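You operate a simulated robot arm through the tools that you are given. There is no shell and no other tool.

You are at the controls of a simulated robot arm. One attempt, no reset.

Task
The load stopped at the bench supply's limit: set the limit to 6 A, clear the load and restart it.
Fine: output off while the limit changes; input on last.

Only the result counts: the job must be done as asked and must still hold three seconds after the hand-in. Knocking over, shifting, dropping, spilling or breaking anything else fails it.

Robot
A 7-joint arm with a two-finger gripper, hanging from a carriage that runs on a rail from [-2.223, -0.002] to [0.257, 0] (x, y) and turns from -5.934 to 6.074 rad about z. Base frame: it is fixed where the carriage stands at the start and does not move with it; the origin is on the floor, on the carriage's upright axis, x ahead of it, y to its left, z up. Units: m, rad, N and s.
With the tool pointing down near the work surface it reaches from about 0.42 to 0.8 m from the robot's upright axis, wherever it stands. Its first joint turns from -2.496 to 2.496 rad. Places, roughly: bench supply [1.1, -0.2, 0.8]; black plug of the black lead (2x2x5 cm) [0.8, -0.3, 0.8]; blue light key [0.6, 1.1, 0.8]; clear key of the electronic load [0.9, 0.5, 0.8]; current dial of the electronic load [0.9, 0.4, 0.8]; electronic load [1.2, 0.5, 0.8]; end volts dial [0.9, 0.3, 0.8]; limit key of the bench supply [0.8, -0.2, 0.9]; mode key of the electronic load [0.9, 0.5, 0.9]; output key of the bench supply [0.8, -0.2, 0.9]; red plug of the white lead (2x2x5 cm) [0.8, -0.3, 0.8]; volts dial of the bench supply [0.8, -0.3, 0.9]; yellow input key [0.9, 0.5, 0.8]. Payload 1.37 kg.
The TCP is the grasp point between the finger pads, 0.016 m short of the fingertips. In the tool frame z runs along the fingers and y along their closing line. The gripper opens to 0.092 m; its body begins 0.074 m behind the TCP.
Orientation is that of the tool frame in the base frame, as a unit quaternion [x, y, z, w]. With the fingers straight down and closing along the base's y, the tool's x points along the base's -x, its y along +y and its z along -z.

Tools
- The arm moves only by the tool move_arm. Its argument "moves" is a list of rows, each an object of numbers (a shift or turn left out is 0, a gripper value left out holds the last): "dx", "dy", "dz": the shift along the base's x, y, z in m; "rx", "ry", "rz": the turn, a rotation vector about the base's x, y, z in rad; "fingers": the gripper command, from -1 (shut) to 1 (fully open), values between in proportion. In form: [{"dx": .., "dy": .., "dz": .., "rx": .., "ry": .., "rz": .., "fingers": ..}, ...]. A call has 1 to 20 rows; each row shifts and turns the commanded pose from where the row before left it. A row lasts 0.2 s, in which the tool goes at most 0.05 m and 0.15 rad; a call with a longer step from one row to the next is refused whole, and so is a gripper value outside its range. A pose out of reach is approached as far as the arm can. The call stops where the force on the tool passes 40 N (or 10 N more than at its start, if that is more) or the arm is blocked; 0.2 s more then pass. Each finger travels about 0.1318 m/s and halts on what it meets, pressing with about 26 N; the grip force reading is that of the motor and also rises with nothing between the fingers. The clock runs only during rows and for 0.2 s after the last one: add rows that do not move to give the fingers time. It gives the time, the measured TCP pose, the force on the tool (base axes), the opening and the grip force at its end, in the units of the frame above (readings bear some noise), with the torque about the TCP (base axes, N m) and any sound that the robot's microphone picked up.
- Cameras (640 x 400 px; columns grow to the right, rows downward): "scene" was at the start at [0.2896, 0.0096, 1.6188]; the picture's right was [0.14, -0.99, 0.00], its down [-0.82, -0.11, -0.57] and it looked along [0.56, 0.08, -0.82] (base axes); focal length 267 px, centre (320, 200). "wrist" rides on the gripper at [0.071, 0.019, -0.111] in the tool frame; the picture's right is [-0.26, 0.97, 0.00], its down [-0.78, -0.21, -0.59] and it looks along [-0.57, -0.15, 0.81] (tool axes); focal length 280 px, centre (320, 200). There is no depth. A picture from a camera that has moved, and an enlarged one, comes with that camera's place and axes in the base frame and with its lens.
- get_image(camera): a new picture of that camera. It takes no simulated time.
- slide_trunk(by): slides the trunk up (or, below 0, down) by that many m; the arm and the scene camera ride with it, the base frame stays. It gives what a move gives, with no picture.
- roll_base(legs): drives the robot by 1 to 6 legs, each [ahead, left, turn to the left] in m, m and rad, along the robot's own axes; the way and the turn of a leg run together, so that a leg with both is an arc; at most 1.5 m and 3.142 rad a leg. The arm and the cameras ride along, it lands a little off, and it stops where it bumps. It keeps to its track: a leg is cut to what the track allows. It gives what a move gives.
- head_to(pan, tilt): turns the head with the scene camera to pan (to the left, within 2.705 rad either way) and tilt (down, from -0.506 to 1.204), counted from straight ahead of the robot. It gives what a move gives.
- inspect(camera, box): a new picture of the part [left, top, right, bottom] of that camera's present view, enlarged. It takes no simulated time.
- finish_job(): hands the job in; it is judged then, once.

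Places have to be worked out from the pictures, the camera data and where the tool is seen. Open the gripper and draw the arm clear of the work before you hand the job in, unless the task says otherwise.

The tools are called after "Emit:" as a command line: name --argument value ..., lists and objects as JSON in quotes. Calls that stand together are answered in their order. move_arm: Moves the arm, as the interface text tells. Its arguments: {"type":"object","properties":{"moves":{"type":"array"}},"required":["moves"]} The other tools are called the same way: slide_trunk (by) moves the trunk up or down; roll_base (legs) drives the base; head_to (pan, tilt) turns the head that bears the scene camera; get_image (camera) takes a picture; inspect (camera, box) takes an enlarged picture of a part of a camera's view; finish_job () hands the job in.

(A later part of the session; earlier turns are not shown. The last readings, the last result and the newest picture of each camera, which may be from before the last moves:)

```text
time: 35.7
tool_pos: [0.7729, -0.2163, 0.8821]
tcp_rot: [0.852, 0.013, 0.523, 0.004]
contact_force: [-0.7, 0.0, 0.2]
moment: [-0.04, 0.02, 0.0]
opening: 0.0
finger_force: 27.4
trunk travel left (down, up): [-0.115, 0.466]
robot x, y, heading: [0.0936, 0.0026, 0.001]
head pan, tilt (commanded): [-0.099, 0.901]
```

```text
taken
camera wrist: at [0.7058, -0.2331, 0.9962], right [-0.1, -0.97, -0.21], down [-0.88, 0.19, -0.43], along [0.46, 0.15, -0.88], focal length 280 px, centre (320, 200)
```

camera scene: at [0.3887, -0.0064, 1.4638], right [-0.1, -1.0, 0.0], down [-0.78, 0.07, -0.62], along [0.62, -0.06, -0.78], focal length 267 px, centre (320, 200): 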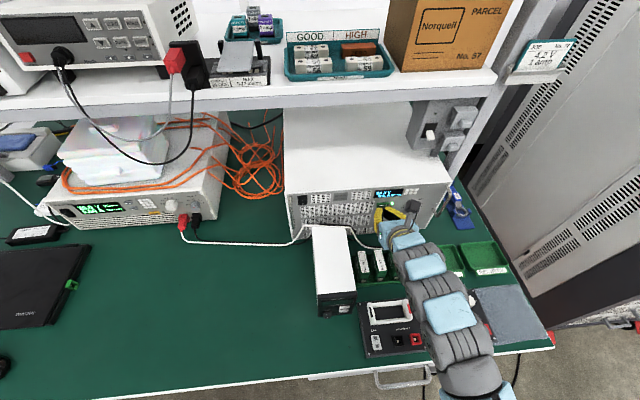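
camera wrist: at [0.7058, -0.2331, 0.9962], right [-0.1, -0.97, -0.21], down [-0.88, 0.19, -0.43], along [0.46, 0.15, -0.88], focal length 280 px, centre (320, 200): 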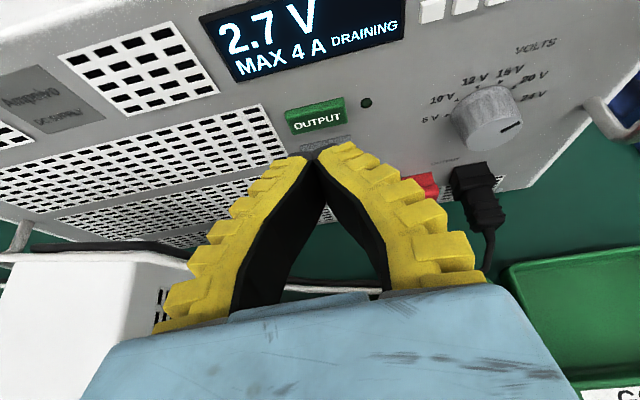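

Voltage has drained to 2.7 V. I move down 27 mm to the level of the LIMIT key and let it finish draining.

Emit:
move_arm --moves '[{"dz": -0.014}, {"dz": -0.013}, {}, {}]'

Emit:
get_image --camera "wrist"

Emit:
inspect --camera "wrist" --box '[220, 60, 420, 185]'

```text
time: 36.7
tool_pos: [0.7719, -0.2165, 0.8548]
tcp_rot: [0.852, 0.014, 0.524, 0.003]
contact_force: [-0.6, -0.1, 0.2]
moment: [0.05, -0.06, -0.01]
opening: 0.0001
finger_force: 28.0
trunk travel left (down, up): [-0.115, 0.466]
robot x, y, heading: [0.0956, 0.0017, 0.005]
head pan, tilt (commanded): [-0.099, 0.901]
```

```text
taken
camera wrist: at [0.7057, -0.2333, 0.9691], right [-0.1, -0.97, -0.21], down [-0.88, 0.18, -0.43], along [0.46, 0.15, -0.88], focal length 280 px, centre (320, 200)
```

wrist: 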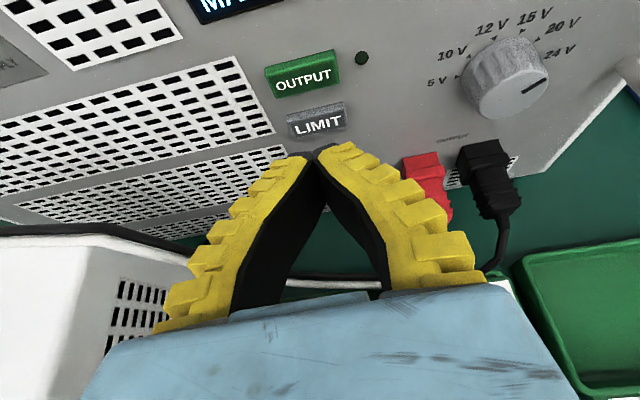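

```text
3.20 times, centred on (320, 122) of wrist
camera zoom: at [0.7057, -0.2333, 0.9691], right [-0.1, -0.97, -0.21], down [-0.88, 0.18, -0.43], along [0.46, 0.15, -0.88], focal length 897 px, centre (320, 448)
```

zoom: 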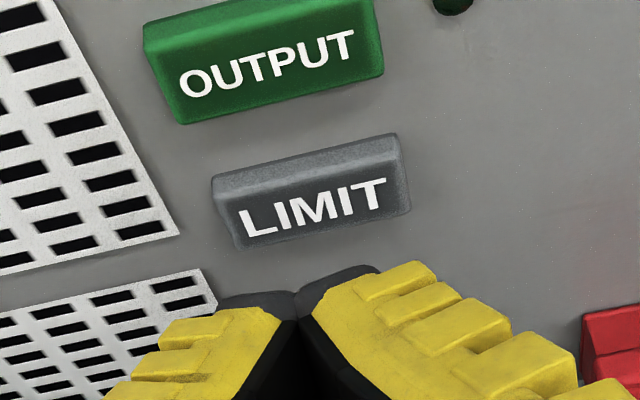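

LIMIT is lined up just as OUTPUT was. I advance to just before the click point, checking the display from the head camera.

Emit:
move_arm --moves '[{"dx": 0.01}, {"dx": 0.01}]'

Emit:
inspect --camera "scene" --box '[350, 170, 430, 220]'

Emit:
inspect --camera "wrist" --box '[220, 60, 420, 185]'

```text
time: 37.3
tool_pos: [0.7924, -0.2158, 0.8545]
tcp_rot: [0.852, 0.014, 0.524, 0.003]
contact_force: [0.3, -0.5, -0.1]
moment: [-0.03, -0.03, -0.01]
opening: 0.0
finger_force: 27.8
trunk travel left (down, up): [-0.115, 0.466]
robot x, y, heading: [0.0938, -0.0025, 0.008]
head pan, tilt (commanded): [-0.099, 0.901]
```

```text
8.00 times, centred on (390, 195) of scene
camera zoom: at [0.3887, -0.0064, 1.4638], right [-0.1, -1.0, 0.0], down [-0.78, 0.07, -0.62], along [0.62, -0.06, -0.78], focal length 2135 px, centre (-240, 240)
```

zoom: 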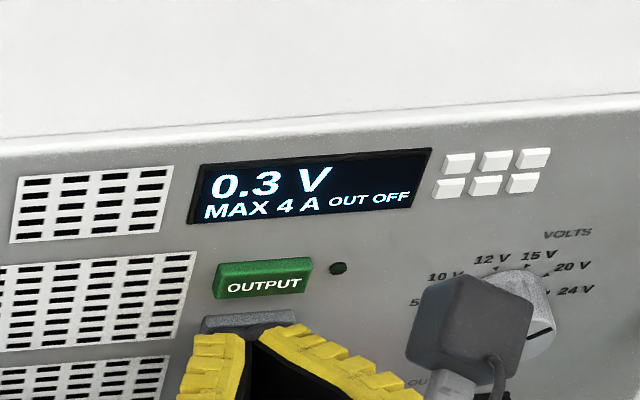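

```text
3.20 times, centred on (320, 122) of wrist
camera zoom: at [0.7261, -0.2333, 0.9692], right [-0.1, -0.97, -0.21], down [-0.88, 0.18, -0.43], along [0.46, 0.15, -0.88], focal length 897 px, centre (320, 448)
```

zoom: 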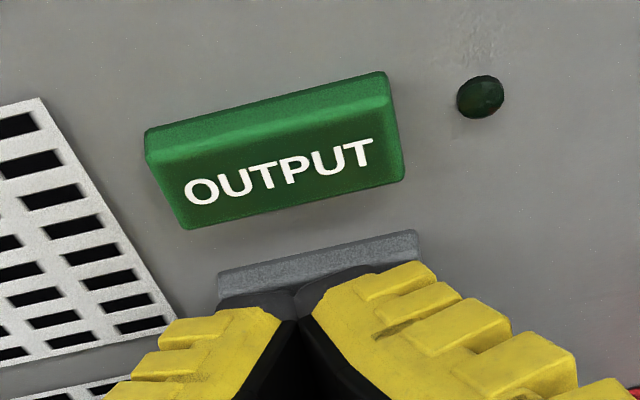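

The head view reads 0.3 V, MAX 4 A, OUT OFF. Now I press LIMIT in 2 mm steps.

Emit:
move_arm --moves '[{"dx": 0.002}, {"dx": 0.002}, {"dx": 0.001}]'

Emit:
inspect --camera "scene" --box '[350, 170, 430, 220]'

```text
time: 38.1
tool_pos: [0.7972, -0.2159, 0.8543]
tcp_rot: [0.852, 0.014, 0.524, 0.003]
contact_force: [-1.8, 0.2, 0.2]
moment: [-0.03, -0.06, -0.01]
opening: 0.0059
finger_force: 28.2
trunk travel left (down, up): [-0.115, 0.466]
robot x, y, heading: [0.097, 0.0011, 0.008]
head pan, tilt (commanded): [-0.099, 0.901]
heard: click
```

```text
8.00 times, centred on (390, 195) of scene
camera zoom: at [0.3884, -0.0064, 1.4637], right [-0.1, -1.0, 0.0], down [-0.78, 0.07, -0.62], along [0.62, -0.06, -0.78], focal length 2135 px, centre (-240, 240)
```

zoom: 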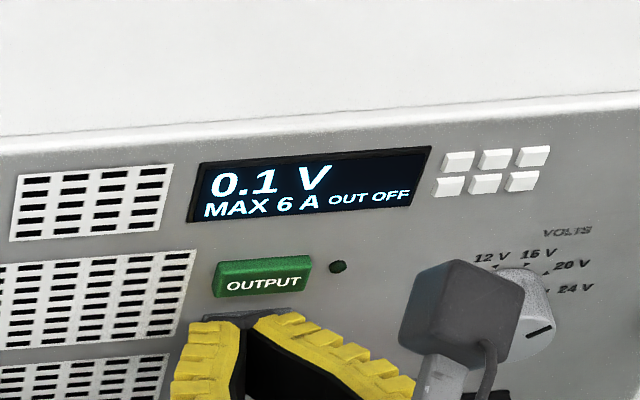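

One press set MAX 6 A. I back off, rise back to OUTPUT's level and check the display again.

Emit:
move_arm --moves '[{"dx": -0.01}, {"dx": -0.015}, {"dz": 0.014}, {"dz": 0.0135}, {}]'

Emit:
inspect --camera "scene" --box '[350, 170, 430, 220]'

Emit:
inspect --camera "wrist" --box '[220, 60, 420, 185]'

```text
time: 39.3
tool_pos: [0.7727, -0.2161, 0.8818]
tcp_rot: [0.852, 0.014, 0.523, 0.003]
contact_force: [0.0, 0.2, 0.1]
moment: [-0.01, 0.03, 0.0]
opening: 0.0005
finger_force: 28.3
trunk travel left (down, up): [-0.115, 0.466]
robot x, y, heading: [0.1007, -0.0021, 0.004]
head pan, tilt (commanded): [-0.099, 0.901]
```

```text
8.00 times, centred on (390, 195) of scene
camera zoom: at [0.3886, -0.0064, 1.4638], right [-0.1, -1.0, 0.0], down [-0.78, 0.07, -0.62], along [0.62, -0.06, -0.78], focal length 2135 px, centre (-240, 240)
```

zoom: 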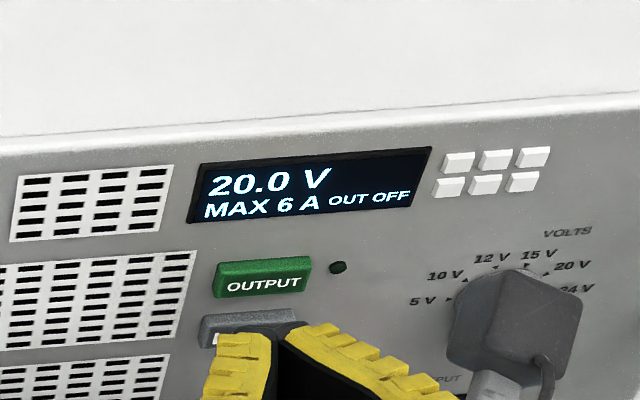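

```text
3.20 times, centred on (320, 122) of wrist
camera zoom: at [0.7065, -0.2323, 0.9961], right [-0.1, -0.97, -0.21], down [-0.88, 0.19, -0.43], along [0.46, 0.15, -0.88], focal length 897 px, centre (320, 448)
```

zoom: 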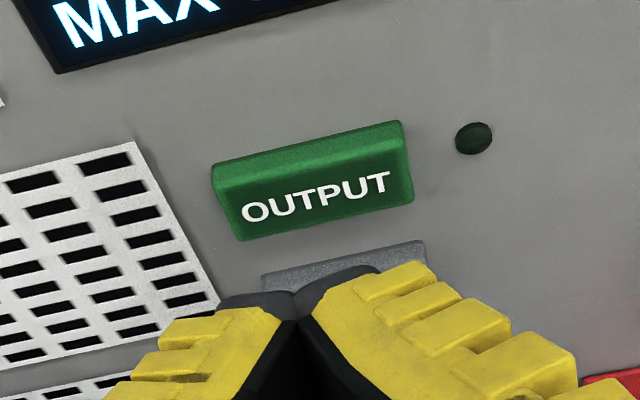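

It reads 20.0 V set, MAX 6 A, OUT OFF. I press OUTPUT again to switch it on.

Emit:
move_arm --moves '[{"dx": 0.01}, {"dx": 0.01}, {"dx": 0.002}, {"dx": 0.002}, {"dx": 0.001}]'

Emit:
inspect --camera "scene" --box '[350, 170, 430, 220]'

```text
time: 40.5
tool_pos: [0.7964, -0.2166, 0.8813]
tcp_rot: [0.852, 0.015, 0.524, 0.003]
contact_force: [-1.9, 0.0, 0.2]
moment: [0.01, -0.01, -0.02]
opening: 0.006
finger_force: 27.7
trunk travel left (down, up): [-0.115, 0.466]
robot x, y, heading: [0.0955, -0.0026, 0.0]
head pan, tilt (commanded): [-0.099, 0.901]
heard: click
```

```text
8.00 times, centred on (390, 195) of scene
camera zoom: at [0.3884, -0.0065, 1.4637], right [-0.1, -1.0, 0.0], down [-0.78, 0.07, -0.62], along [0.62, -0.06, -0.78], focal length 2135 px, centre (-240, 240)
```

zoom: 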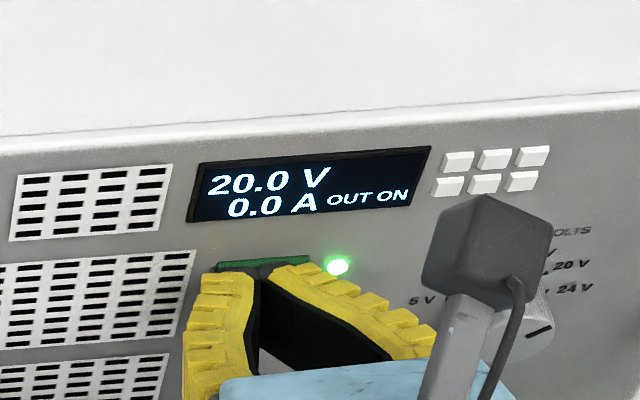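

The supply is back on at 20.0 V with the 6 A limit. I withdraw the hand straight back, then raise the trunk to clear the box before going to the load.

Emit:
move_arm --moves '[{"dx": -0.01}, {"dx": -0.03}, {"dx": -0.04}, {"dx": -0.04}, {"dx": -0.03}]'

Emit:
slide_trunk --by 0.2

Emit:
get_image --camera "scene"

Emit:
inspect --camera "scene" --box '[290, 180, 450, 280]'

```text
time: 41.7
tool_pos: [0.6615, -0.2314, 0.8763]
tcp_rot: [0.851, 0.011, 0.525, 0.005]
contact_force: [-0.5, 0.0, 0.5]
moment: [-0.01, 0.04, 0.01]
opening: 0.0001
finger_force: 27.0
out of reach, approached as far as the arm can: row 5
trunk travel left (down, up): [-0.115, 0.466]
robot x, y, heading: [0.0935, 0.0012, 0.006]
head pan, tilt (commanded): [-0.099, 0.901]
```

```text
time: 43.8
tool_pos: [0.6619, -0.2317, 1.0742]
tcp_rot: [0.852, 0.012, 0.524, 0.004]
contact_force: [0.5, -0.1, 0.6]
moment: [0.0, 0.01, -0.02]
opening: 0.0001
finger_force: 28.0
trunk travel left (down, up): [-0.315, 0.266]
robot x, y, heading: [0.0942, -0.0012, 0.007]
head pan, tilt (commanded): [-0.099, 0.901]
```

```text
taken
camera scene: at [0.3886, -0.0064, 1.6638], right [-0.1, -1.0, 0.0], down [-0.78, 0.07, -0.62], along [0.62, -0.06, -0.78], focal length 267 px, centre (320, 200)
```

scene: 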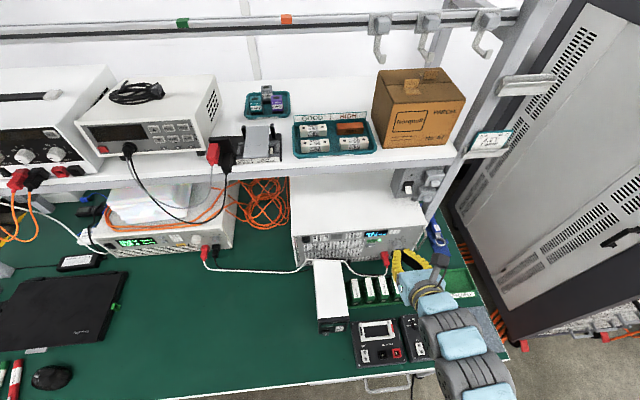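

```text
4.00 times, centred on (370, 230) of scene
camera zoom: at [0.3886, -0.0064, 1.6638], right [-0.1, -1.0, 0.0], down [-0.78, 0.07, -0.62], along [0.62, -0.06, -0.78], focal length 1068 px, centre (120, 80)
```

zoom: 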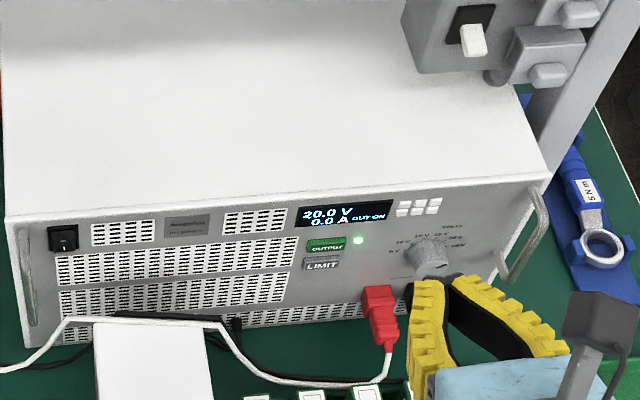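

The supply holds 20.0 V, OUT ON. I drive back 0.3 m to free space and then bring the tool in front of the robot with a steeper pitch.

Emit:
roll_base --legs '[[-0.3, 0, 0]]'

Emit:
move_arm --moves '[{"dy": 0.03, "dx": 0.015, "ry": 0.05}, {"dy": 0.03, "dx": 0.015, "ry": 0.05}, {"dy": 0.03, "dx": 0.015, "ry": 0.05}, {"dy": 0.03, "dx": 0.015, "ry": 0.05}, {"dy": 0.03, "dx": 0.015, "ry": 0.05}, {"dy": 0.03, "dx": 0.015, "ry": 0.05}, {"dy": 0.025}, {"dy": 0.025}]'

Emit:
get_image --camera "scene"

```text
time: 45.9
tool_pos: [0.3662, -0.2283, 1.076]
tcp_rot: [0.852, 0.014, 0.524, 0.003]
contact_force: [-0.4, 0.1, 0.1]
moment: [-0.02, -0.01, 0.02]
opening: 0.0
finger_force: 27.5
trunk travel left (down, up): [-0.315, 0.266]
robot x, y, heading: [-0.2072, -0.0034, 0.006]
head pan, tilt (commanded): [-0.099, 0.901]
```

```text
time: 47.7
tool_pos: [0.4179, -0.1547, 1.0631]
tcp_rot: [0.903, 0.015, 0.429, 0.0]
contact_force: [0.7, 0.0, 0.0]
moment: [0.01, -0.02, -0.02]
opening: 0.0001
finger_force: 27.4
out of reach, approached as far as the arm can: row 1, 2, 3, 4, 5, 7, 8
trunk travel left (down, up): [-0.315, 0.266]
robot x, y, heading: [-0.2049, 0.0039, 0.007]
head pan, tilt (commanded): [-0.099, 0.901]
```

```text
taken
camera scene: at [0.0907, -0.0054, 1.6638], right [-0.09, -1.0, 0.0], down [-0.78, 0.07, -0.62], along [0.62, -0.06, -0.78], focal length 267 px, centre (320, 200)
```

scene: 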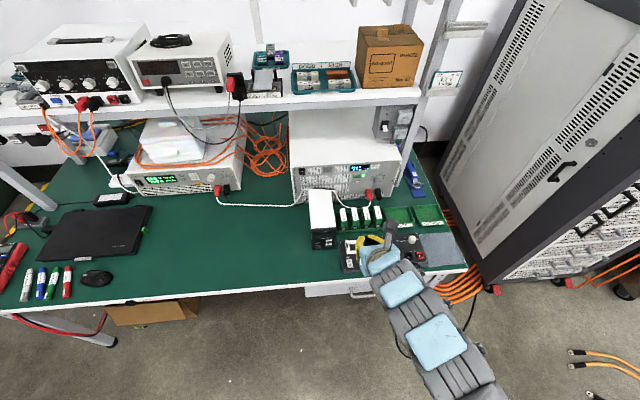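

Sideways motion is limited in this posture, so I use the carriage instead: I turn it 0.8 rad to the left in free space, which carries the arm towards the load's side.

Emit:
roll_base --legs '[[0, 0, 0.8]]'

Emit:
head_to --pan -0.3 --tilt 0.8

Emit:
get_image --camera "scene"

Emit:
get_image --camera "wrist"

```text
time: 50.2
tool_pos: [0.3416, 0.3359, 1.0628]
tcp_rot: [0.827, 0.365, 0.394, -0.167]
contact_force: [1.1, -1.1, -0.3]
moment: [0.01, 0.0, -0.02]
opening: 0.0
finger_force: 27.5
trunk travel left (down, up): [-0.315, 0.266]
robot x, y, heading: [-0.2012, 0.0004, 0.808]
head pan, tilt (commanded): [-0.099, 0.901]
```

```text
time: 50.9
tool_pos: [0.3413, 0.3355, 1.0642]
tcp_rot: [0.827, 0.365, 0.395, -0.167]
contact_force: [0.1, 1.3, -0.1]
moment: [-0.01, 0.02, 0.01]
opening: 0.0001
finger_force: 27.7
trunk travel left (down, up): [-0.315, 0.266]
robot x, y, heading: [-0.2036, 0.0005, 0.804]
head pan, tilt (commanded): [-0.3, 0.799]
```

```text
taken
camera scene: at [0.0184, 0.1975, 1.6717], right [0.48, -0.87, 0.0], down [-0.63, -0.35, -0.7], along [0.61, 0.34, -0.72], focal length 267 px, centre (320, 200)
```

scene: 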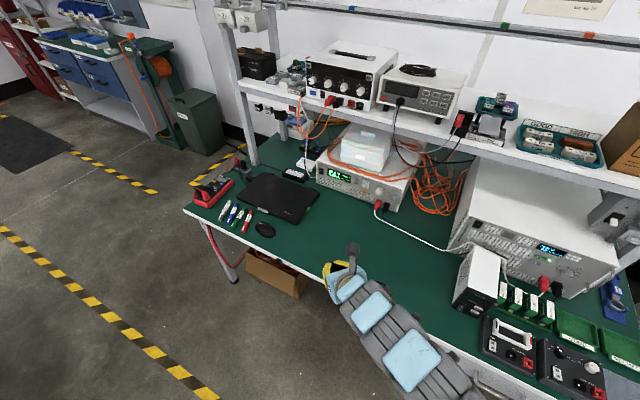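

```text
taken
camera wrist: at [0.3267, 0.2953, 1.1894], right [0.6, -0.78, -0.19], down [-0.8, -0.56, -0.23], along [0.07, 0.29, -0.95], focal length 280 px, centre (320, 200)
```

wrist: 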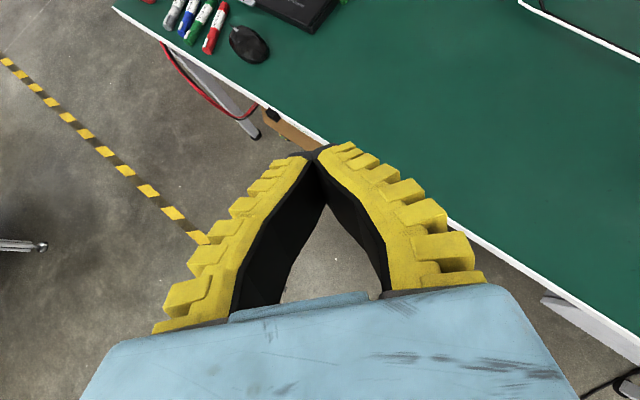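

The tool now points yaw 0.82, pitch 0.69 with the robot at x = -0.2. In this free space I try turning the tool back towards +x by 0.45 rad.

Emit:
move_arm --moves '[{"rz": -0.15}, {"rz": -0.15}, {"rz": -0.15}]'

```text
time: 51.7
tool_pos: [0.3416, 0.335, 1.0632]
tcp_rot: [0.827, 0.364, 0.395, -0.166]
contact_force: [-0.1, -0.8, 0.2]
moment: [0.03, -0.01, 0.0]
opening: 0.0002
finger_force: 28.1
out of reach, approached as far as the arm can: row 1, 2, 3
trunk travel left (down, up): [-0.315, 0.266]
robot x, y, heading: [-0.2004, -0.0004, 0.803]
head pan, tilt (commanded): [-0.3, 0.799]
```

That turn is blocked by a joint limit here. I extend outward by about 0.1 m along the arm's direction and retry a smaller turn.

Emit:
move_arm --moves '[{"dx": 0.028, "dy": 0.018}, {"dx": 0.028, "dy": 0.018}, {"dx": 0.028, "dy": 0.018}, {"dx": 0.028, "dy": 0.018}]'

Emit:
move_arm --moves '[{"rz": -0.1}, {"rz": -0.1}]'

```text
time: 52.7
tool_pos: [0.4521, 0.4078, 1.0614]
tcp_rot: [0.827, 0.365, 0.394, -0.167]
contact_force: [0.8, -0.5, -0.1]
moment: [0.02, -0.02, 0.01]
opening: 0.0001
finger_force: 27.2
trunk travel left (down, up): [-0.315, 0.266]
robot x, y, heading: [-0.2009, 0.0018, 0.811]
head pan, tilt (commanded): [-0.3, 0.799]
```

```text
time: 53.3
tool_pos: [0.4531, 0.4087, 1.0626]
tcp_rot: [0.859, 0.28, 0.408, -0.127]
contact_force: [0.2, 0.6, 0.0]
moment: [0.0, 0.0, 0.0]
opening: 0.0
finger_force: 27.8
trunk travel left (down, up): [-0.315, 0.266]
robot x, y, heading: [-0.2042, -0.0014, 0.806]
head pan, tilt (commanded): [-0.3, 0.799]
```

Extended to radius ~0.77 the turn works; yaw is now about 0.62. I turn it back a further 0.2 rad and extend slightly.

Emit:
move_arm --moves '[{"rz": -0.1}, {"rz": -0.1}, {"dx": 0.02, "dy": 0.012}, {"dx": 0.02, "dy": 0.012}]'

Emit:
get_image --camera "wrist"

Emit:
get_image --camera "scene"

```text
time: 54.3
tool_pos: [0.4934, 0.4306, 1.0653]
tcp_rot: [0.883, 0.193, 0.42, -0.085]
contact_force: [-0.9, 0.4, 0.5]
moment: [0.01, -0.01, 0.04]
opening: 0.0001
finger_force: 27.7
trunk travel left (down, up): [-0.315, 0.266]
robot x, y, heading: [-0.2043, 0.0005, 0.807]
head pan, tilt (commanded): [-0.3, 0.799]
```

```text
taken
camera wrist: at [0.464, 0.399, 1.1897], right [0.25, -0.95, -0.19], down [-0.95, -0.2, -0.23], along [0.18, 0.24, -0.95], focal length 280 px, centre (320, 200)
```

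wrist: 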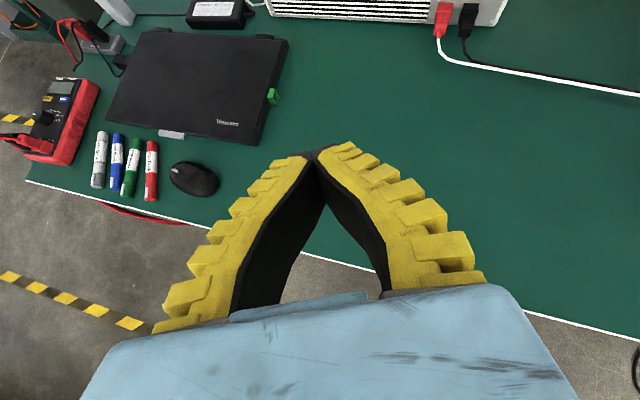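

```text
taken
camera scene: at [0.0185, 0.1973, 1.6717], right [0.48, -0.87, 0.0], down [-0.63, -0.35, -0.7], along [0.61, 0.34, -0.72], focal length 267 px, centre (320, 200)
```

scene: 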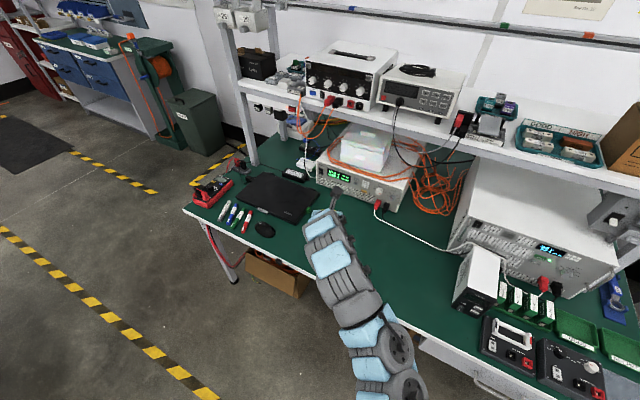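

Yaw is about 0.42 at radius 0.82, which suits the load. I turn the carriage 0.1 rad more so the tool gets y ≈ 0.5, then lower the trunk 0.2 m before driving in.

Emit:
roll_base --legs '[[0, 0, 0.1]]'

Emit:
slide_trunk --by -0.19

Emit:
get_image --camera "wrist"

Emit:
get_image --camera "scene"

```text
time: 55.2
tool_pos: [0.447, 0.498, 1.064]
tcp_rot: [0.872, 0.237, 0.416, -0.106]
contact_force: [0.2, 0.1, 0.1]
moment: [-0.03, 0.0, -0.04]
opening: 0.0
finger_force: 27.7
trunk travel left (down, up): [-0.315, 0.266]
robot x, y, heading: [-0.2029, 0.0049, 0.904]
head pan, tilt (commanded): [-0.3, 0.799]
```

```text
time: 57.3
tool_pos: [0.4458, 0.4978, 0.8744]
tcp_rot: [0.872, 0.238, 0.415, -0.106]
contact_force: [0.2, -0.1, 0.3]
moment: [0.0, -0.02, 0.0]
opening: 0.0
finger_force: 28.0
trunk travel left (down, up): [-0.125, 0.456]
robot x, y, heading: [-0.2024, -0.0007, 0.907]
head pan, tilt (commanded): [-0.3, 0.799]
```

```text
taken
camera wrist: at [0.4204, 0.4641, 0.9999], right [0.34, -0.92, -0.19], down [-0.93, -0.3, -0.23], along [0.16, 0.26, -0.95], focal length 280 px, centre (320, 200)
```

wrist: 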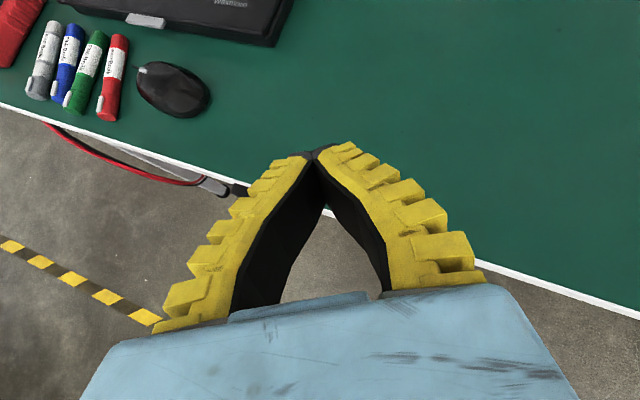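

```text
taken
camera scene: at [-0.0025, 0.2188, 1.4818], right [0.57, -0.82, 0.0], down [-0.59, -0.41, -0.7], along [0.57, 0.4, -0.72], focal length 267 px, centre (320, 200)
```

scene: 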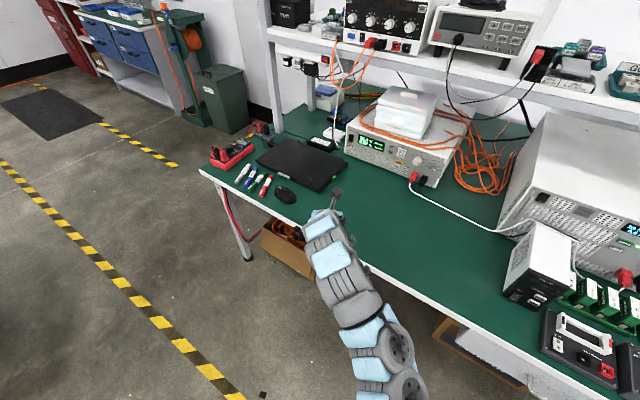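

The way over the bare part of the bench is clear at z = 0.87. I drive 0.33 m along base +x (expressed in the turned carriage's axes).

Emit:
roll_base --legs '[[0.2038, -0.2595, 0]]'

Emit:
get_image --camera "wrist"

Emit:
get_image --camera "scene"

```text
time: 59.5
tool_pos: [0.7766, 0.5021, 0.8739]
tcp_rot: [0.871, 0.239, 0.415, -0.107]
contact_force: [1.1, -0.7, 0.1]
moment: [0.01, 0.0, -0.01]
opening: 0.0
finger_force: 28.0
trunk travel left (down, up): [-0.125, 0.456]
robot x, y, heading: [0.13, -0.0017, 0.912]
head pan, tilt (commanded): [-0.3, 0.799]
```

```text
taken
camera wrist: at [0.7494, 0.4671, 1.0], right [0.35, -0.92, -0.19], down [-0.93, -0.3, -0.23], along [0.16, 0.26, -0.95], focal length 280 px, centre (320, 200)
```

wrist: 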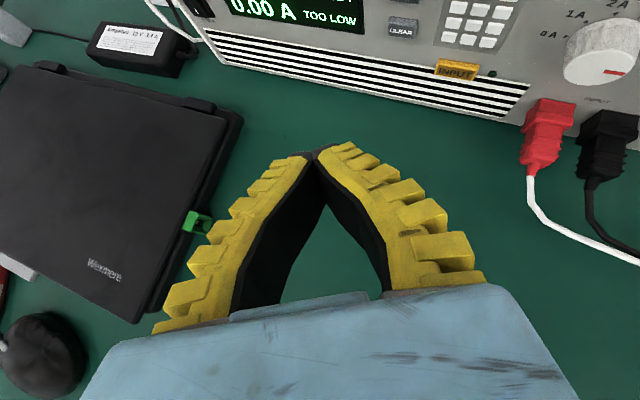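

```text
taken
camera scene: at [0.3275, 0.22, 1.4818], right [0.57, -0.82, 0.0], down [-0.59, -0.41, -0.7], along [0.57, 0.4, -0.72], focal length 267 px, centre (320, 200)
```

scene: 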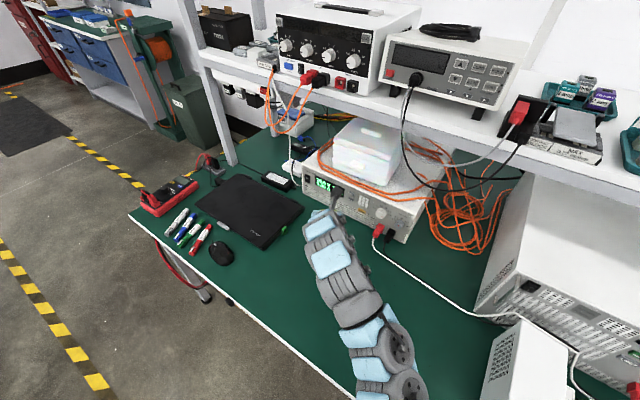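

CLEAR and INPUT reproject at (0.917, 0.503, 0.825) and (0.918, 0.457, 0.79), matching my estimates. I retract the arm 3 cm, lower the trunk 5 cm, and then drive the carriage to about x = 0.245.

Emit:
move_arm --moves '[{"dx": -0.015, "dy": -0.002}, {"dx": -0.015, "dy": -0.002}]'

Emit:
slide_trunk --by -0.05

Emit:
get_image --camera "wrist"

```text
time: 60.1
tool_pos: [0.744, 0.4973, 0.8718]
tcp_rot: [0.871, 0.239, 0.415, -0.107]
contact_force: [0.5, -0.7, 0.5]
moment: [0.0, -0.01, -0.02]
opening: 0.0
finger_force: 28.1
trunk travel left (down, up): [-0.125, 0.456]
robot x, y, heading: [0.1272, -0.0001, 0.908]
head pan, tilt (commanded): [-0.3, 0.799]
```

```text
time: 61.0
tool_pos: [0.7456, 0.4974, 0.8235]
tcp_rot: [0.871, 0.239, 0.415, -0.107]
contact_force: [-0.1, 0.4, 0.6]
moment: [0.0, 0.05, 0.01]
opening: 0.0
finger_force: 27.4
trunk travel left (down, up): [-0.075, 0.506]
robot x, y, heading: [0.1255, 0.0009, 0.908]
head pan, tilt (commanded): [-0.3, 0.799]
```

```text
taken
camera wrist: at [0.7193, 0.4638, 0.9488], right [0.35, -0.92, -0.19], down [-0.93, -0.3, -0.23], along [0.16, 0.26, -0.95], focal length 280 px, centre (320, 200)
```

wrist: 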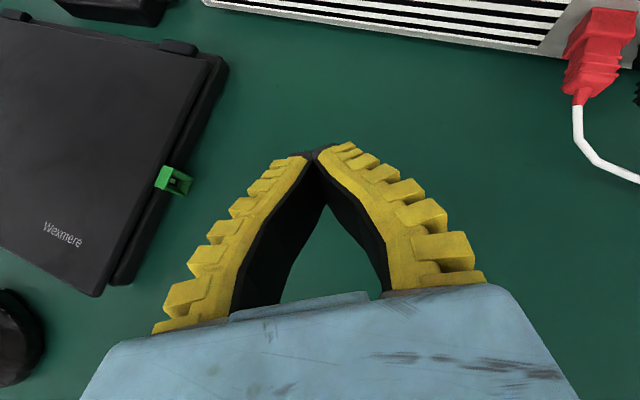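

The surroundings are clear (laptop to the left). I drive 0.115 m along +x, leaving ~3.5 cm before contact.

Emit:
roll_base --legs '[[0.0707, -0.0907, 0]]'

Emit:
get_image --camera "wrist"

Emit:
get_image --camera "scene"

```text
time: 62.2
tool_pos: [0.8602, 0.4981, 0.8237]
tcp_rot: [0.871, 0.24, 0.414, -0.107]
contact_force: [0.5, -0.6, 0.7]
moment: [-0.03, 0.01, 0.01]
opening: 0.0
finger_force: 27.7
trunk travel left (down, up): [-0.075, 0.506]
robot x, y, heading: [0.2433, 0.0013, 0.912]
head pan, tilt (commanded): [-0.3, 0.799]
```

```text
taken
camera wrist: at [0.8337, 0.4643, 0.949], right [0.35, -0.92, -0.19], down [-0.92, -0.3, -0.23], along [0.16, 0.26, -0.95], focal length 280 px, centre (320, 200)
```

wrist: 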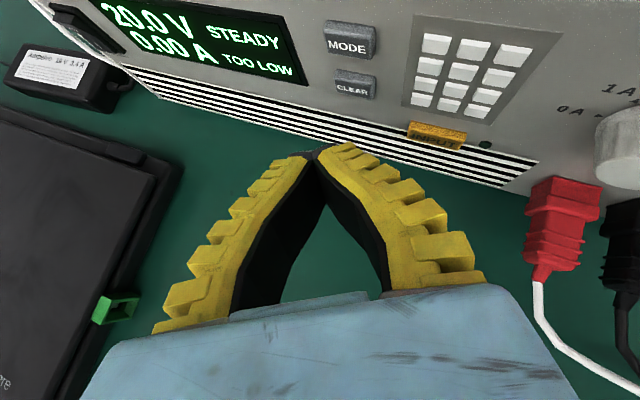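

```text
taken
camera scene: at [0.4419, 0.2202, 1.4318], right [0.57, -0.82, 0.0], down [-0.59, -0.41, -0.7], along [0.57, 0.4, -0.72], focal length 267 px, centre (320, 200)
```

scene: 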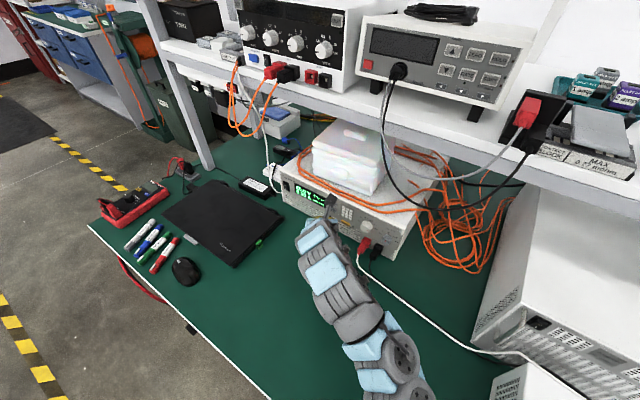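

CLEAR reprojects to (0.917, 0.503, 0.825), in line with the tip. I advance 2.8 cm to just before contact.

Emit:
move_arm --moves '[{"dx": 0.01}, {"dx": 0.01}, {"dx": 0.008}]'

Emit:
inspect --camera "wrist" --box '[220, 60, 420, 185]'

```text
time: 63.0
tool_pos: [0.8887, 0.4979, 0.8216]
tcp_rot: [0.872, 0.238, 0.415, -0.107]
contact_force: [-0.3, 0.3, 0.5]
moment: [0.0, 0.01, 0.01]
opening: 0.0
finger_force: 27.2
trunk travel left (down, up): [-0.075, 0.506]
robot x, y, heading: [0.2414, 0.002, 0.911]
head pan, tilt (commanded): [-0.3, 0.799]
```

```text
3.20 times, centred on (320, 122) of wrist
camera zoom: at [0.862, 0.4639, 0.9482], right [0.35, -0.92, -0.19], down [-0.93, -0.3, -0.23], along [0.16, 0.26, -0.95], focal length 897 px, centre (320, 448)
```

zoom: 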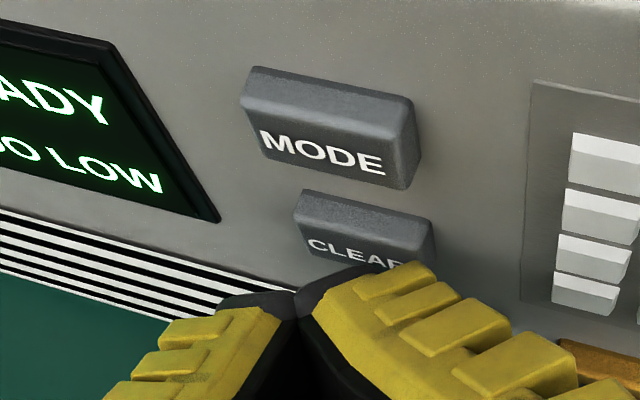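

The tip is just short of CLEAR and level with it. I press on in 2 mm steps.

Emit:
move_arm --moves '[{"dx": 0.002}, {"dx": 0.002}, {"dx": 0.002}]'

Emit:
inspect --camera "wrist" --box '[220, 60, 420, 185]'

```text
time: 63.8
tool_pos: [0.8915, 0.499, 0.8212]
tcp_rot: [0.871, 0.241, 0.414, -0.108]
contact_force: [-4.6, 0.3, 0.5]
moment: [-0.03, -0.04, -0.02]
opening: 0.0001
finger_force: 27.2
trunk travel left (down, up): [-0.075, 0.506]
robot x, y, heading: [0.2453, 0.0038, 0.913]
head pan, tilt (commanded): [-0.3, 0.799]
heard: click
```

```text
3.20 times, centred on (320, 122) of wrist
camera zoom: at [0.866, 0.4647, 0.9478], right [0.35, -0.92, -0.19], down [-0.92, -0.3, -0.23], along [0.16, 0.26, -0.95], focal length 897 px, centre (320, 448)
```

zoom: 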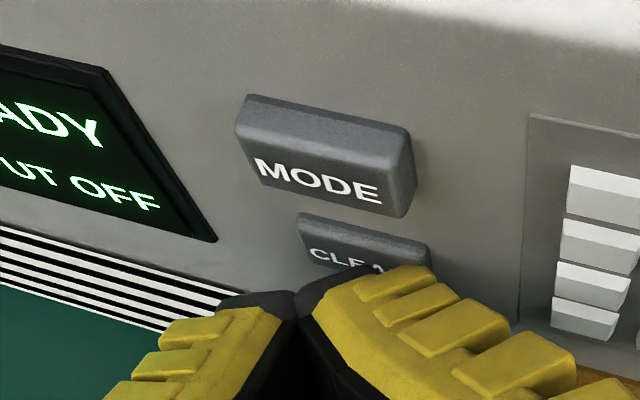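

CLEAR clicked and the display changed to INPUT OFF. I back off 3 cm and read both displays before moving to the INPUT key.

Emit:
move_arm --moves '[{"dx": -0.01}, {"dx": -0.01}, {"dx": -0.015}]'

Emit:
get_image --camera "wrist"

Emit:
inspect --camera "scene" --box '[260, 160, 420, 260]'

```text
time: 64.6
tool_pos: [0.8583, 0.4993, 0.8228]
tcp_rot: [0.871, 0.24, 0.414, -0.107]
contact_force: [0.5, 1.2, -0.6]
moment: [-0.02, 0.04, -0.01]
opening: 0.0
finger_force: 28.1
trunk travel left (down, up): [-0.075, 0.506]
robot x, y, heading: [0.2448, 0.0001, 0.907]
head pan, tilt (commanded): [-0.3, 0.799]
```

```text
taken
camera wrist: at [0.8319, 0.4649, 0.9486], right [0.35, -0.92, -0.19], down [-0.92, -0.3, -0.23], along [0.16, 0.26, -0.95], focal length 280 px, centre (320, 200)
```

wrist: 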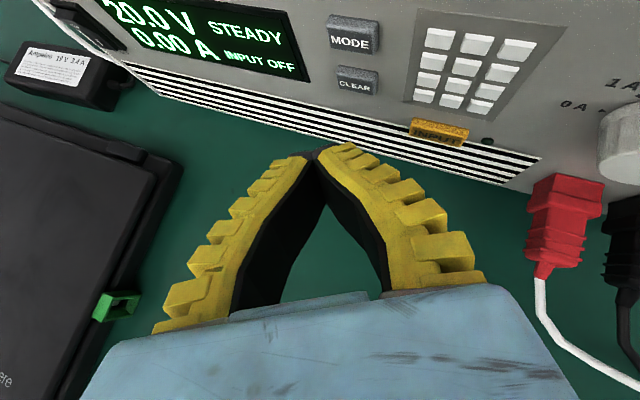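

```text
4.00 times, centred on (340, 210) of scene
camera zoom: at [0.4413, 0.2203, 1.4317], right [0.57, -0.82, 0.0], down [-0.59, -0.41, -0.7], along [0.57, 0.4, -0.72], focal length 1068 px, centre (240, 160)
```

zoom: 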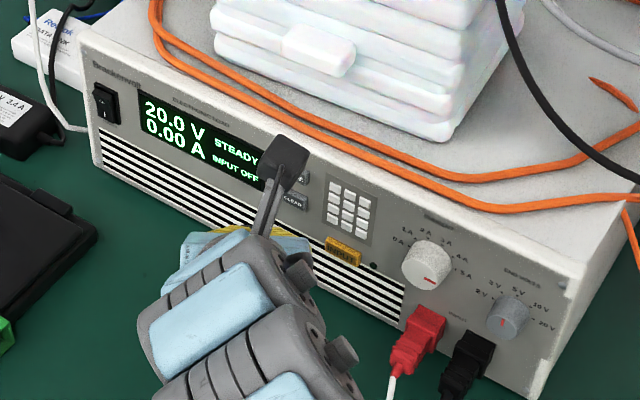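

The load is cleared and reads INPUT OFF at 20.0 V. The red plug and current dial sit right of INPUT, so I turn the tool 0.2 rad back toward +x for more side clearance before going there.

Emit:
move_arm --moves '[{"dx": -0.01, "dy": -0.01}, {"rz": -0.1}, {"rz": -0.1}]'

Emit:
get_image --camera "wrist"

```text
time: 65.4
tool_pos: [0.8495, 0.4904, 0.8231]
tcp_rot: [0.89, 0.152, 0.424, -0.066]
contact_force: [-0.6, 0.0, 0.9]
moment: [-0.01, 0.0, 0.0]
opening: 0.0001
finger_force: 27.7
trunk travel left (down, up): [-0.075, 0.506]
robot x, y, heading: [0.2417, -0.0007, 0.91]
head pan, tilt (commanded): [-0.3, 0.799]
```

```text
taken
camera wrist: at [0.816, 0.4613, 0.9492], right [0.16, -0.97, -0.19], down [-0.97, -0.11, -0.23], along [0.21, 0.22, -0.95], focal length 280 px, centre (320, 200)
```

wrist: 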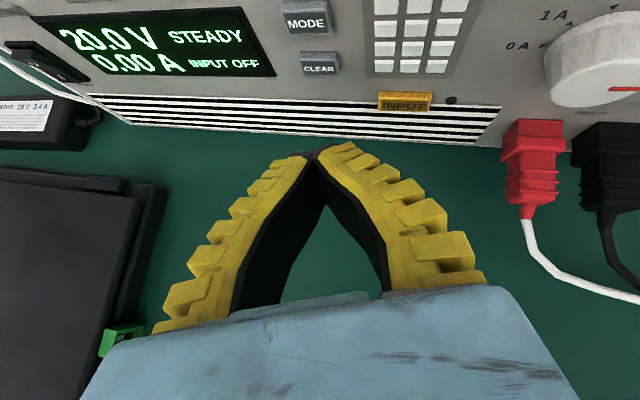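

The turn worked (yaw ≈ 0.32). INPUT reprojects to (0.918, 0.457, 0.790); I shift right 33 mm and lower the trunk 34 mm, staying ~4.5 cm short of the panel.

Emit:
move_arm --moves '[{"dy": -0.017}, {"dy": -0.016}]'

Emit:
slide_trunk --by -0.034

Emit:
get_image --camera "wrist"

Emit:
get_image --camera "scene"

```text
time: 66.0
tool_pos: [0.8484, 0.456, 0.8238]
tcp_rot: [0.891, 0.151, 0.423, -0.065]
contact_force: [0.2, 0.7, -0.6]
moment: [-0.01, 0.01, -0.03]
opening: 0.0003
finger_force: 27.4
trunk travel left (down, up): [-0.075, 0.506]
robot x, y, heading: [0.2379, 0.003, 0.915]
head pan, tilt (commanded): [-0.3, 0.799]
```

```text
time: 66.8
tool_pos: [0.849, 0.4561, 0.7892]
tcp_rot: [0.891, 0.152, 0.423, -0.066]
contact_force: [0.8, 0.5, 0.6]
moment: [0.0, 0.02, 0.0]
opening: 0.0
finger_force: 27.4
trunk travel left (down, up): [-0.041, 0.54]
robot x, y, heading: [0.2408, 0.0022, 0.908]
head pan, tilt (commanded): [-0.3, 0.799]
```

```text
taken
camera wrist: at [0.8153, 0.4279, 0.9158], right [0.16, -0.97, -0.19], down [-0.97, -0.11, -0.23], along [0.2, 0.22, -0.95], focal length 280 px, centre (320, 200)
```

wrist: 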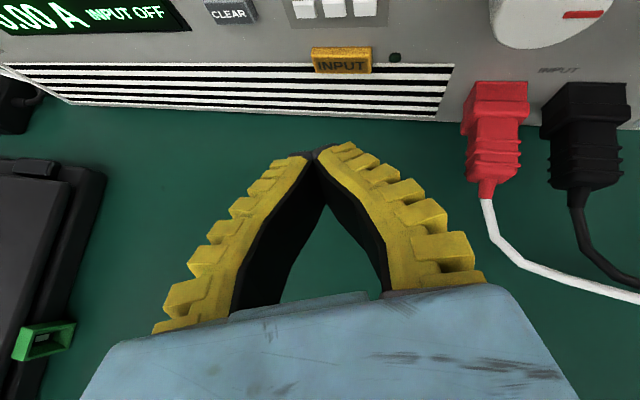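

```text
taken
camera scene: at [0.4416, 0.2203, 1.3977], right [0.57, -0.82, 0.0], down [-0.59, -0.41, -0.7], along [0.57, 0.4, -0.72], focal length 267 px, centre (320, 200)
```

scene: 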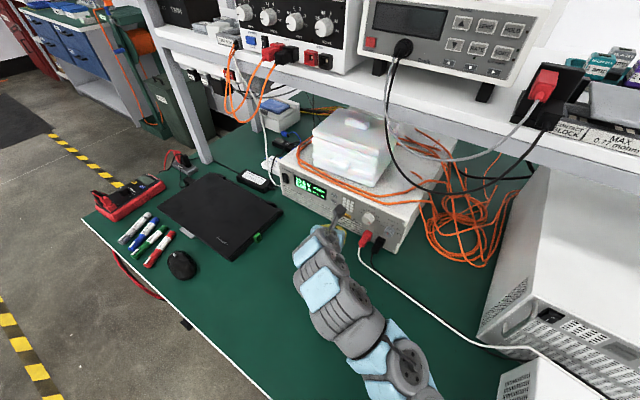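

INPUT reprojects to (0.918, 0.457, 0.791), right ahead of the tip; the red plug stays ~2 cm clear to the side. I advance 3.4 cm.

Emit:
move_arm --moves '[{"dx": 0.01, "dy": 0.001}, {"dx": 0.01}, {"dx": 0.01}, {"dx": 0.004}]'

Emit:
get_image --camera "wrist"

Emit:
inspect --camera "wrist" --box '[220, 60, 420, 185]'

```text
time: 67.8
tool_pos: [0.8817, 0.4577, 0.7898]
tcp_rot: [0.891, 0.152, 0.423, -0.065]
contact_force: [0.0, 0.2, 0.3]
moment: [-0.02, 0.02, 0.03]
opening: 0.0
finger_force: 27.7
trunk travel left (down, up): [-0.041, 0.54]
robot x, y, heading: [0.2398, -0.0007, 0.911]
head pan, tilt (commanded): [-0.3, 0.799]
```

```text
taken
camera wrist: at [0.8486, 0.4291, 0.9152], right [0.16, -0.97, -0.19], down [-0.97, -0.11, -0.23], along [0.2, 0.22, -0.95], focal length 280 px, centre (320, 200)
```

wrist: 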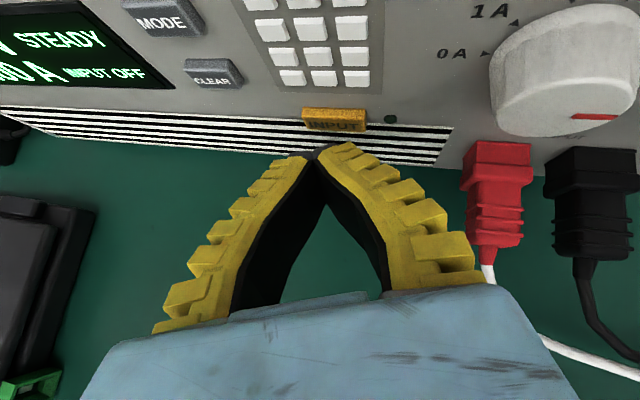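

```text
3.20 times, centred on (320, 122) of wrist
camera zoom: at [0.8486, 0.4291, 0.9152], right [0.16, -0.97, -0.19], down [-0.97, -0.11, -0.23], along [0.2, 0.22, -0.95], focal length 897 px, centre (320, 448)
```

zoom: 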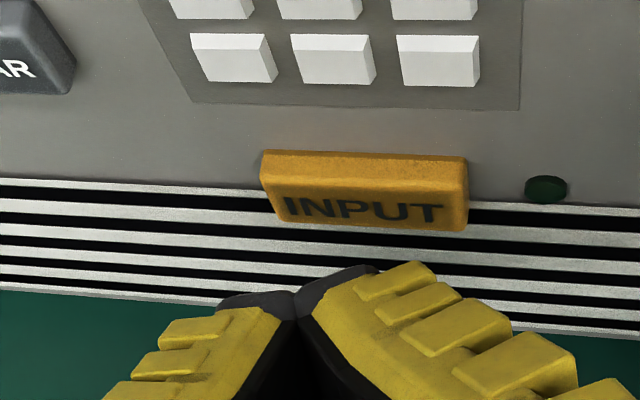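

The tip is square in front of INPUT, roughly 1 cm short. I close in and press in small steps.

Emit:
move_arm --moves '[{"dx": 0.004}, {"dx": 0.003}, {"dx": 0.002}]'

Emit:
inspect --camera "wrist" --box '[220, 60, 420, 185]'

```text
time: 68.6
tool_pos: [0.8917, 0.4578, 0.7893]
tcp_rot: [0.891, 0.151, 0.423, -0.065]
contact_force: [-0.8, -0.6, -0.4]
moment: [-0.02, -0.02, 0.01]
opening: 0.0
finger_force: 27.7
trunk travel left (down, up): [-0.041, 0.54]
robot x, y, heading: [0.2444, -0.0005, 0.91]
head pan, tilt (commanded): [-0.3, 0.799]
```

```text
3.20 times, centred on (320, 122) of wrist
camera zoom: at [0.8574, 0.4288, 0.9153], right [0.16, -0.97, -0.19], down [-0.97, -0.11, -0.23], along [0.2, 0.22, -0.95], focal length 897 px, centre (320, 448)
```

zoom: 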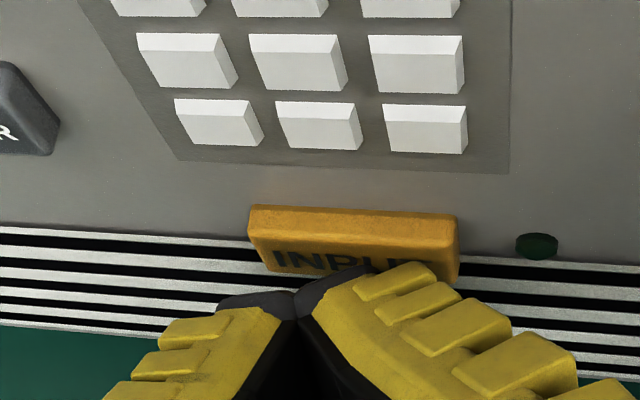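

Still a few millimetres to contact, with the tip level with the key's face. I keep pressing by 2 mm steps.

Emit:
move_arm --moves '[{"dx": 0.002}, {"dx": 0.002}]'

Emit:
inspect --camera "wrist" --box '[220, 60, 420, 185]'

```text
time: 69.2
tool_pos: [0.8933, 0.4573, 0.7876]
tcp_rot: [0.891, 0.152, 0.423, -0.065]
contact_force: [-3.3, 0.5, 0.5]
moment: [0.0, -0.04, -0.05]
opening: 0.0
finger_force: 28.0
trunk travel left (down, up): [-0.041, 0.54]
robot x, y, heading: [0.2401, -0.0007, 0.913]
head pan, tilt (commanded): [-0.3, 0.799]
heard: click
```

```text
3.20 times, centred on (320, 122) of wrist
camera zoom: at [0.8606, 0.429, 0.9147], right [0.16, -0.97, -0.19], down [-0.97, -0.11, -0.23], along [0.2, 0.22, -0.95], focal length 897 px, centre (320, 448)
```

zoom: 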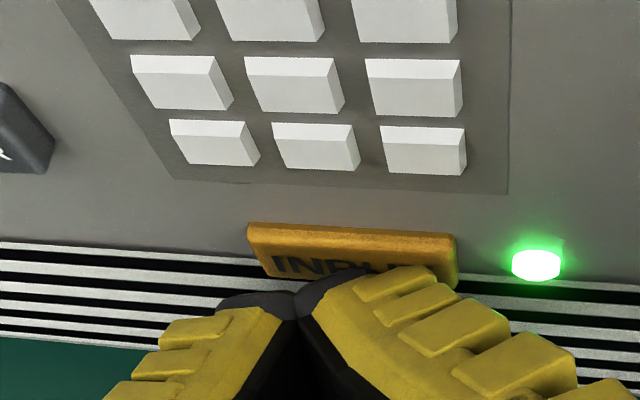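

INPUT clicked and its LED is green. I back the tool straight off and read the load's display.

Emit:
move_arm --moves '[{"dx": -0.01}, {"dx": -0.015}, {"dx": -0.015}, {"dx": -0.02}, {}]'

Emit:
get_image --camera "wrist"

Emit:
inspect --camera "scene" --box '[260, 160, 420, 260]'

Emit:
inspect --camera "scene" --box '[480, 280, 640, 400]'

```text
time: 70.4
tool_pos: [0.8334, 0.4553, 0.7911]
tcp_rot: [0.891, 0.15, 0.423, -0.064]
contact_force: [-0.4, -0.1, 0.7]
moment: [0.01, 0.01, -0.01]
opening: 0.0001
finger_force: 27.6
trunk travel left (down, up): [-0.041, 0.54]
robot x, y, heading: [0.2413, 0.0028, 0.913]
head pan, tilt (commanded): [-0.3, 0.799]
```

```text
taken
camera wrist: at [0.8014, 0.4285, 0.9168], right [0.16, -0.97, -0.19], down [-0.97, -0.11, -0.23], along [0.2, 0.22, -0.95], focal length 280 px, centre (320, 200)
```

wrist: 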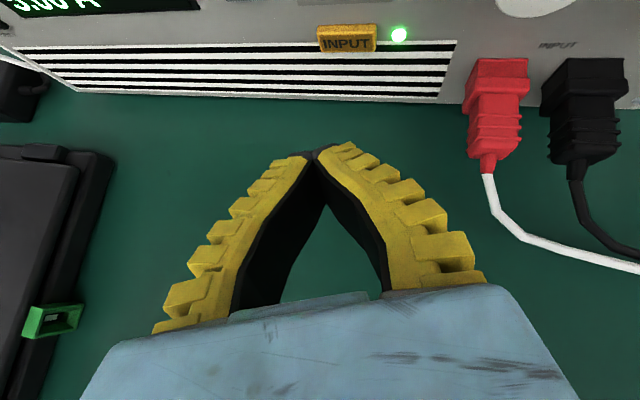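

```text
4.00 times, centred on (340, 210) of scene
camera zoom: at [0.4416, 0.2202, 1.3977], right [0.57, -0.82, 0.0], down [-0.59, -0.41, -0.7], along [0.57, 0.4, -0.72], focal length 1068 px, centre (240, 160)
```

zoom: 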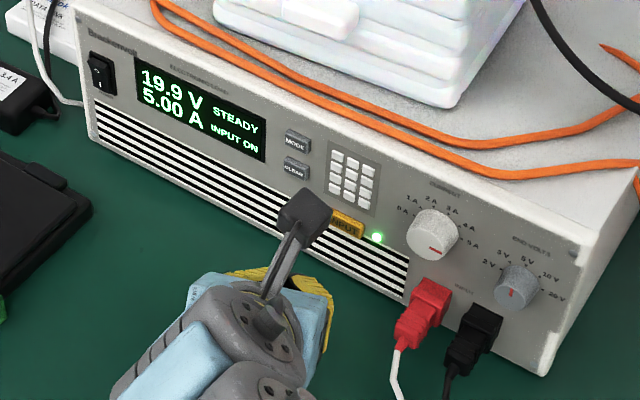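

```text
3.33 times, centred on (560, 340) of scene
camera zoom: at [0.4416, 0.2202, 1.3977], right [0.57, -0.82, 0.0], down [-0.59, -0.41, -0.7], along [0.57, 0.4, -0.72], focal length 890 px, centre (-480, -267)
```

zoom: 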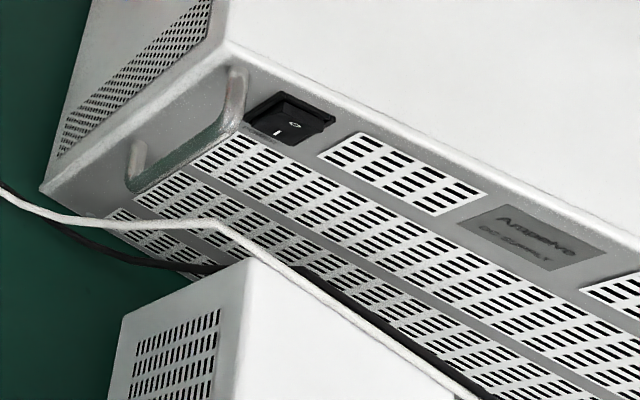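

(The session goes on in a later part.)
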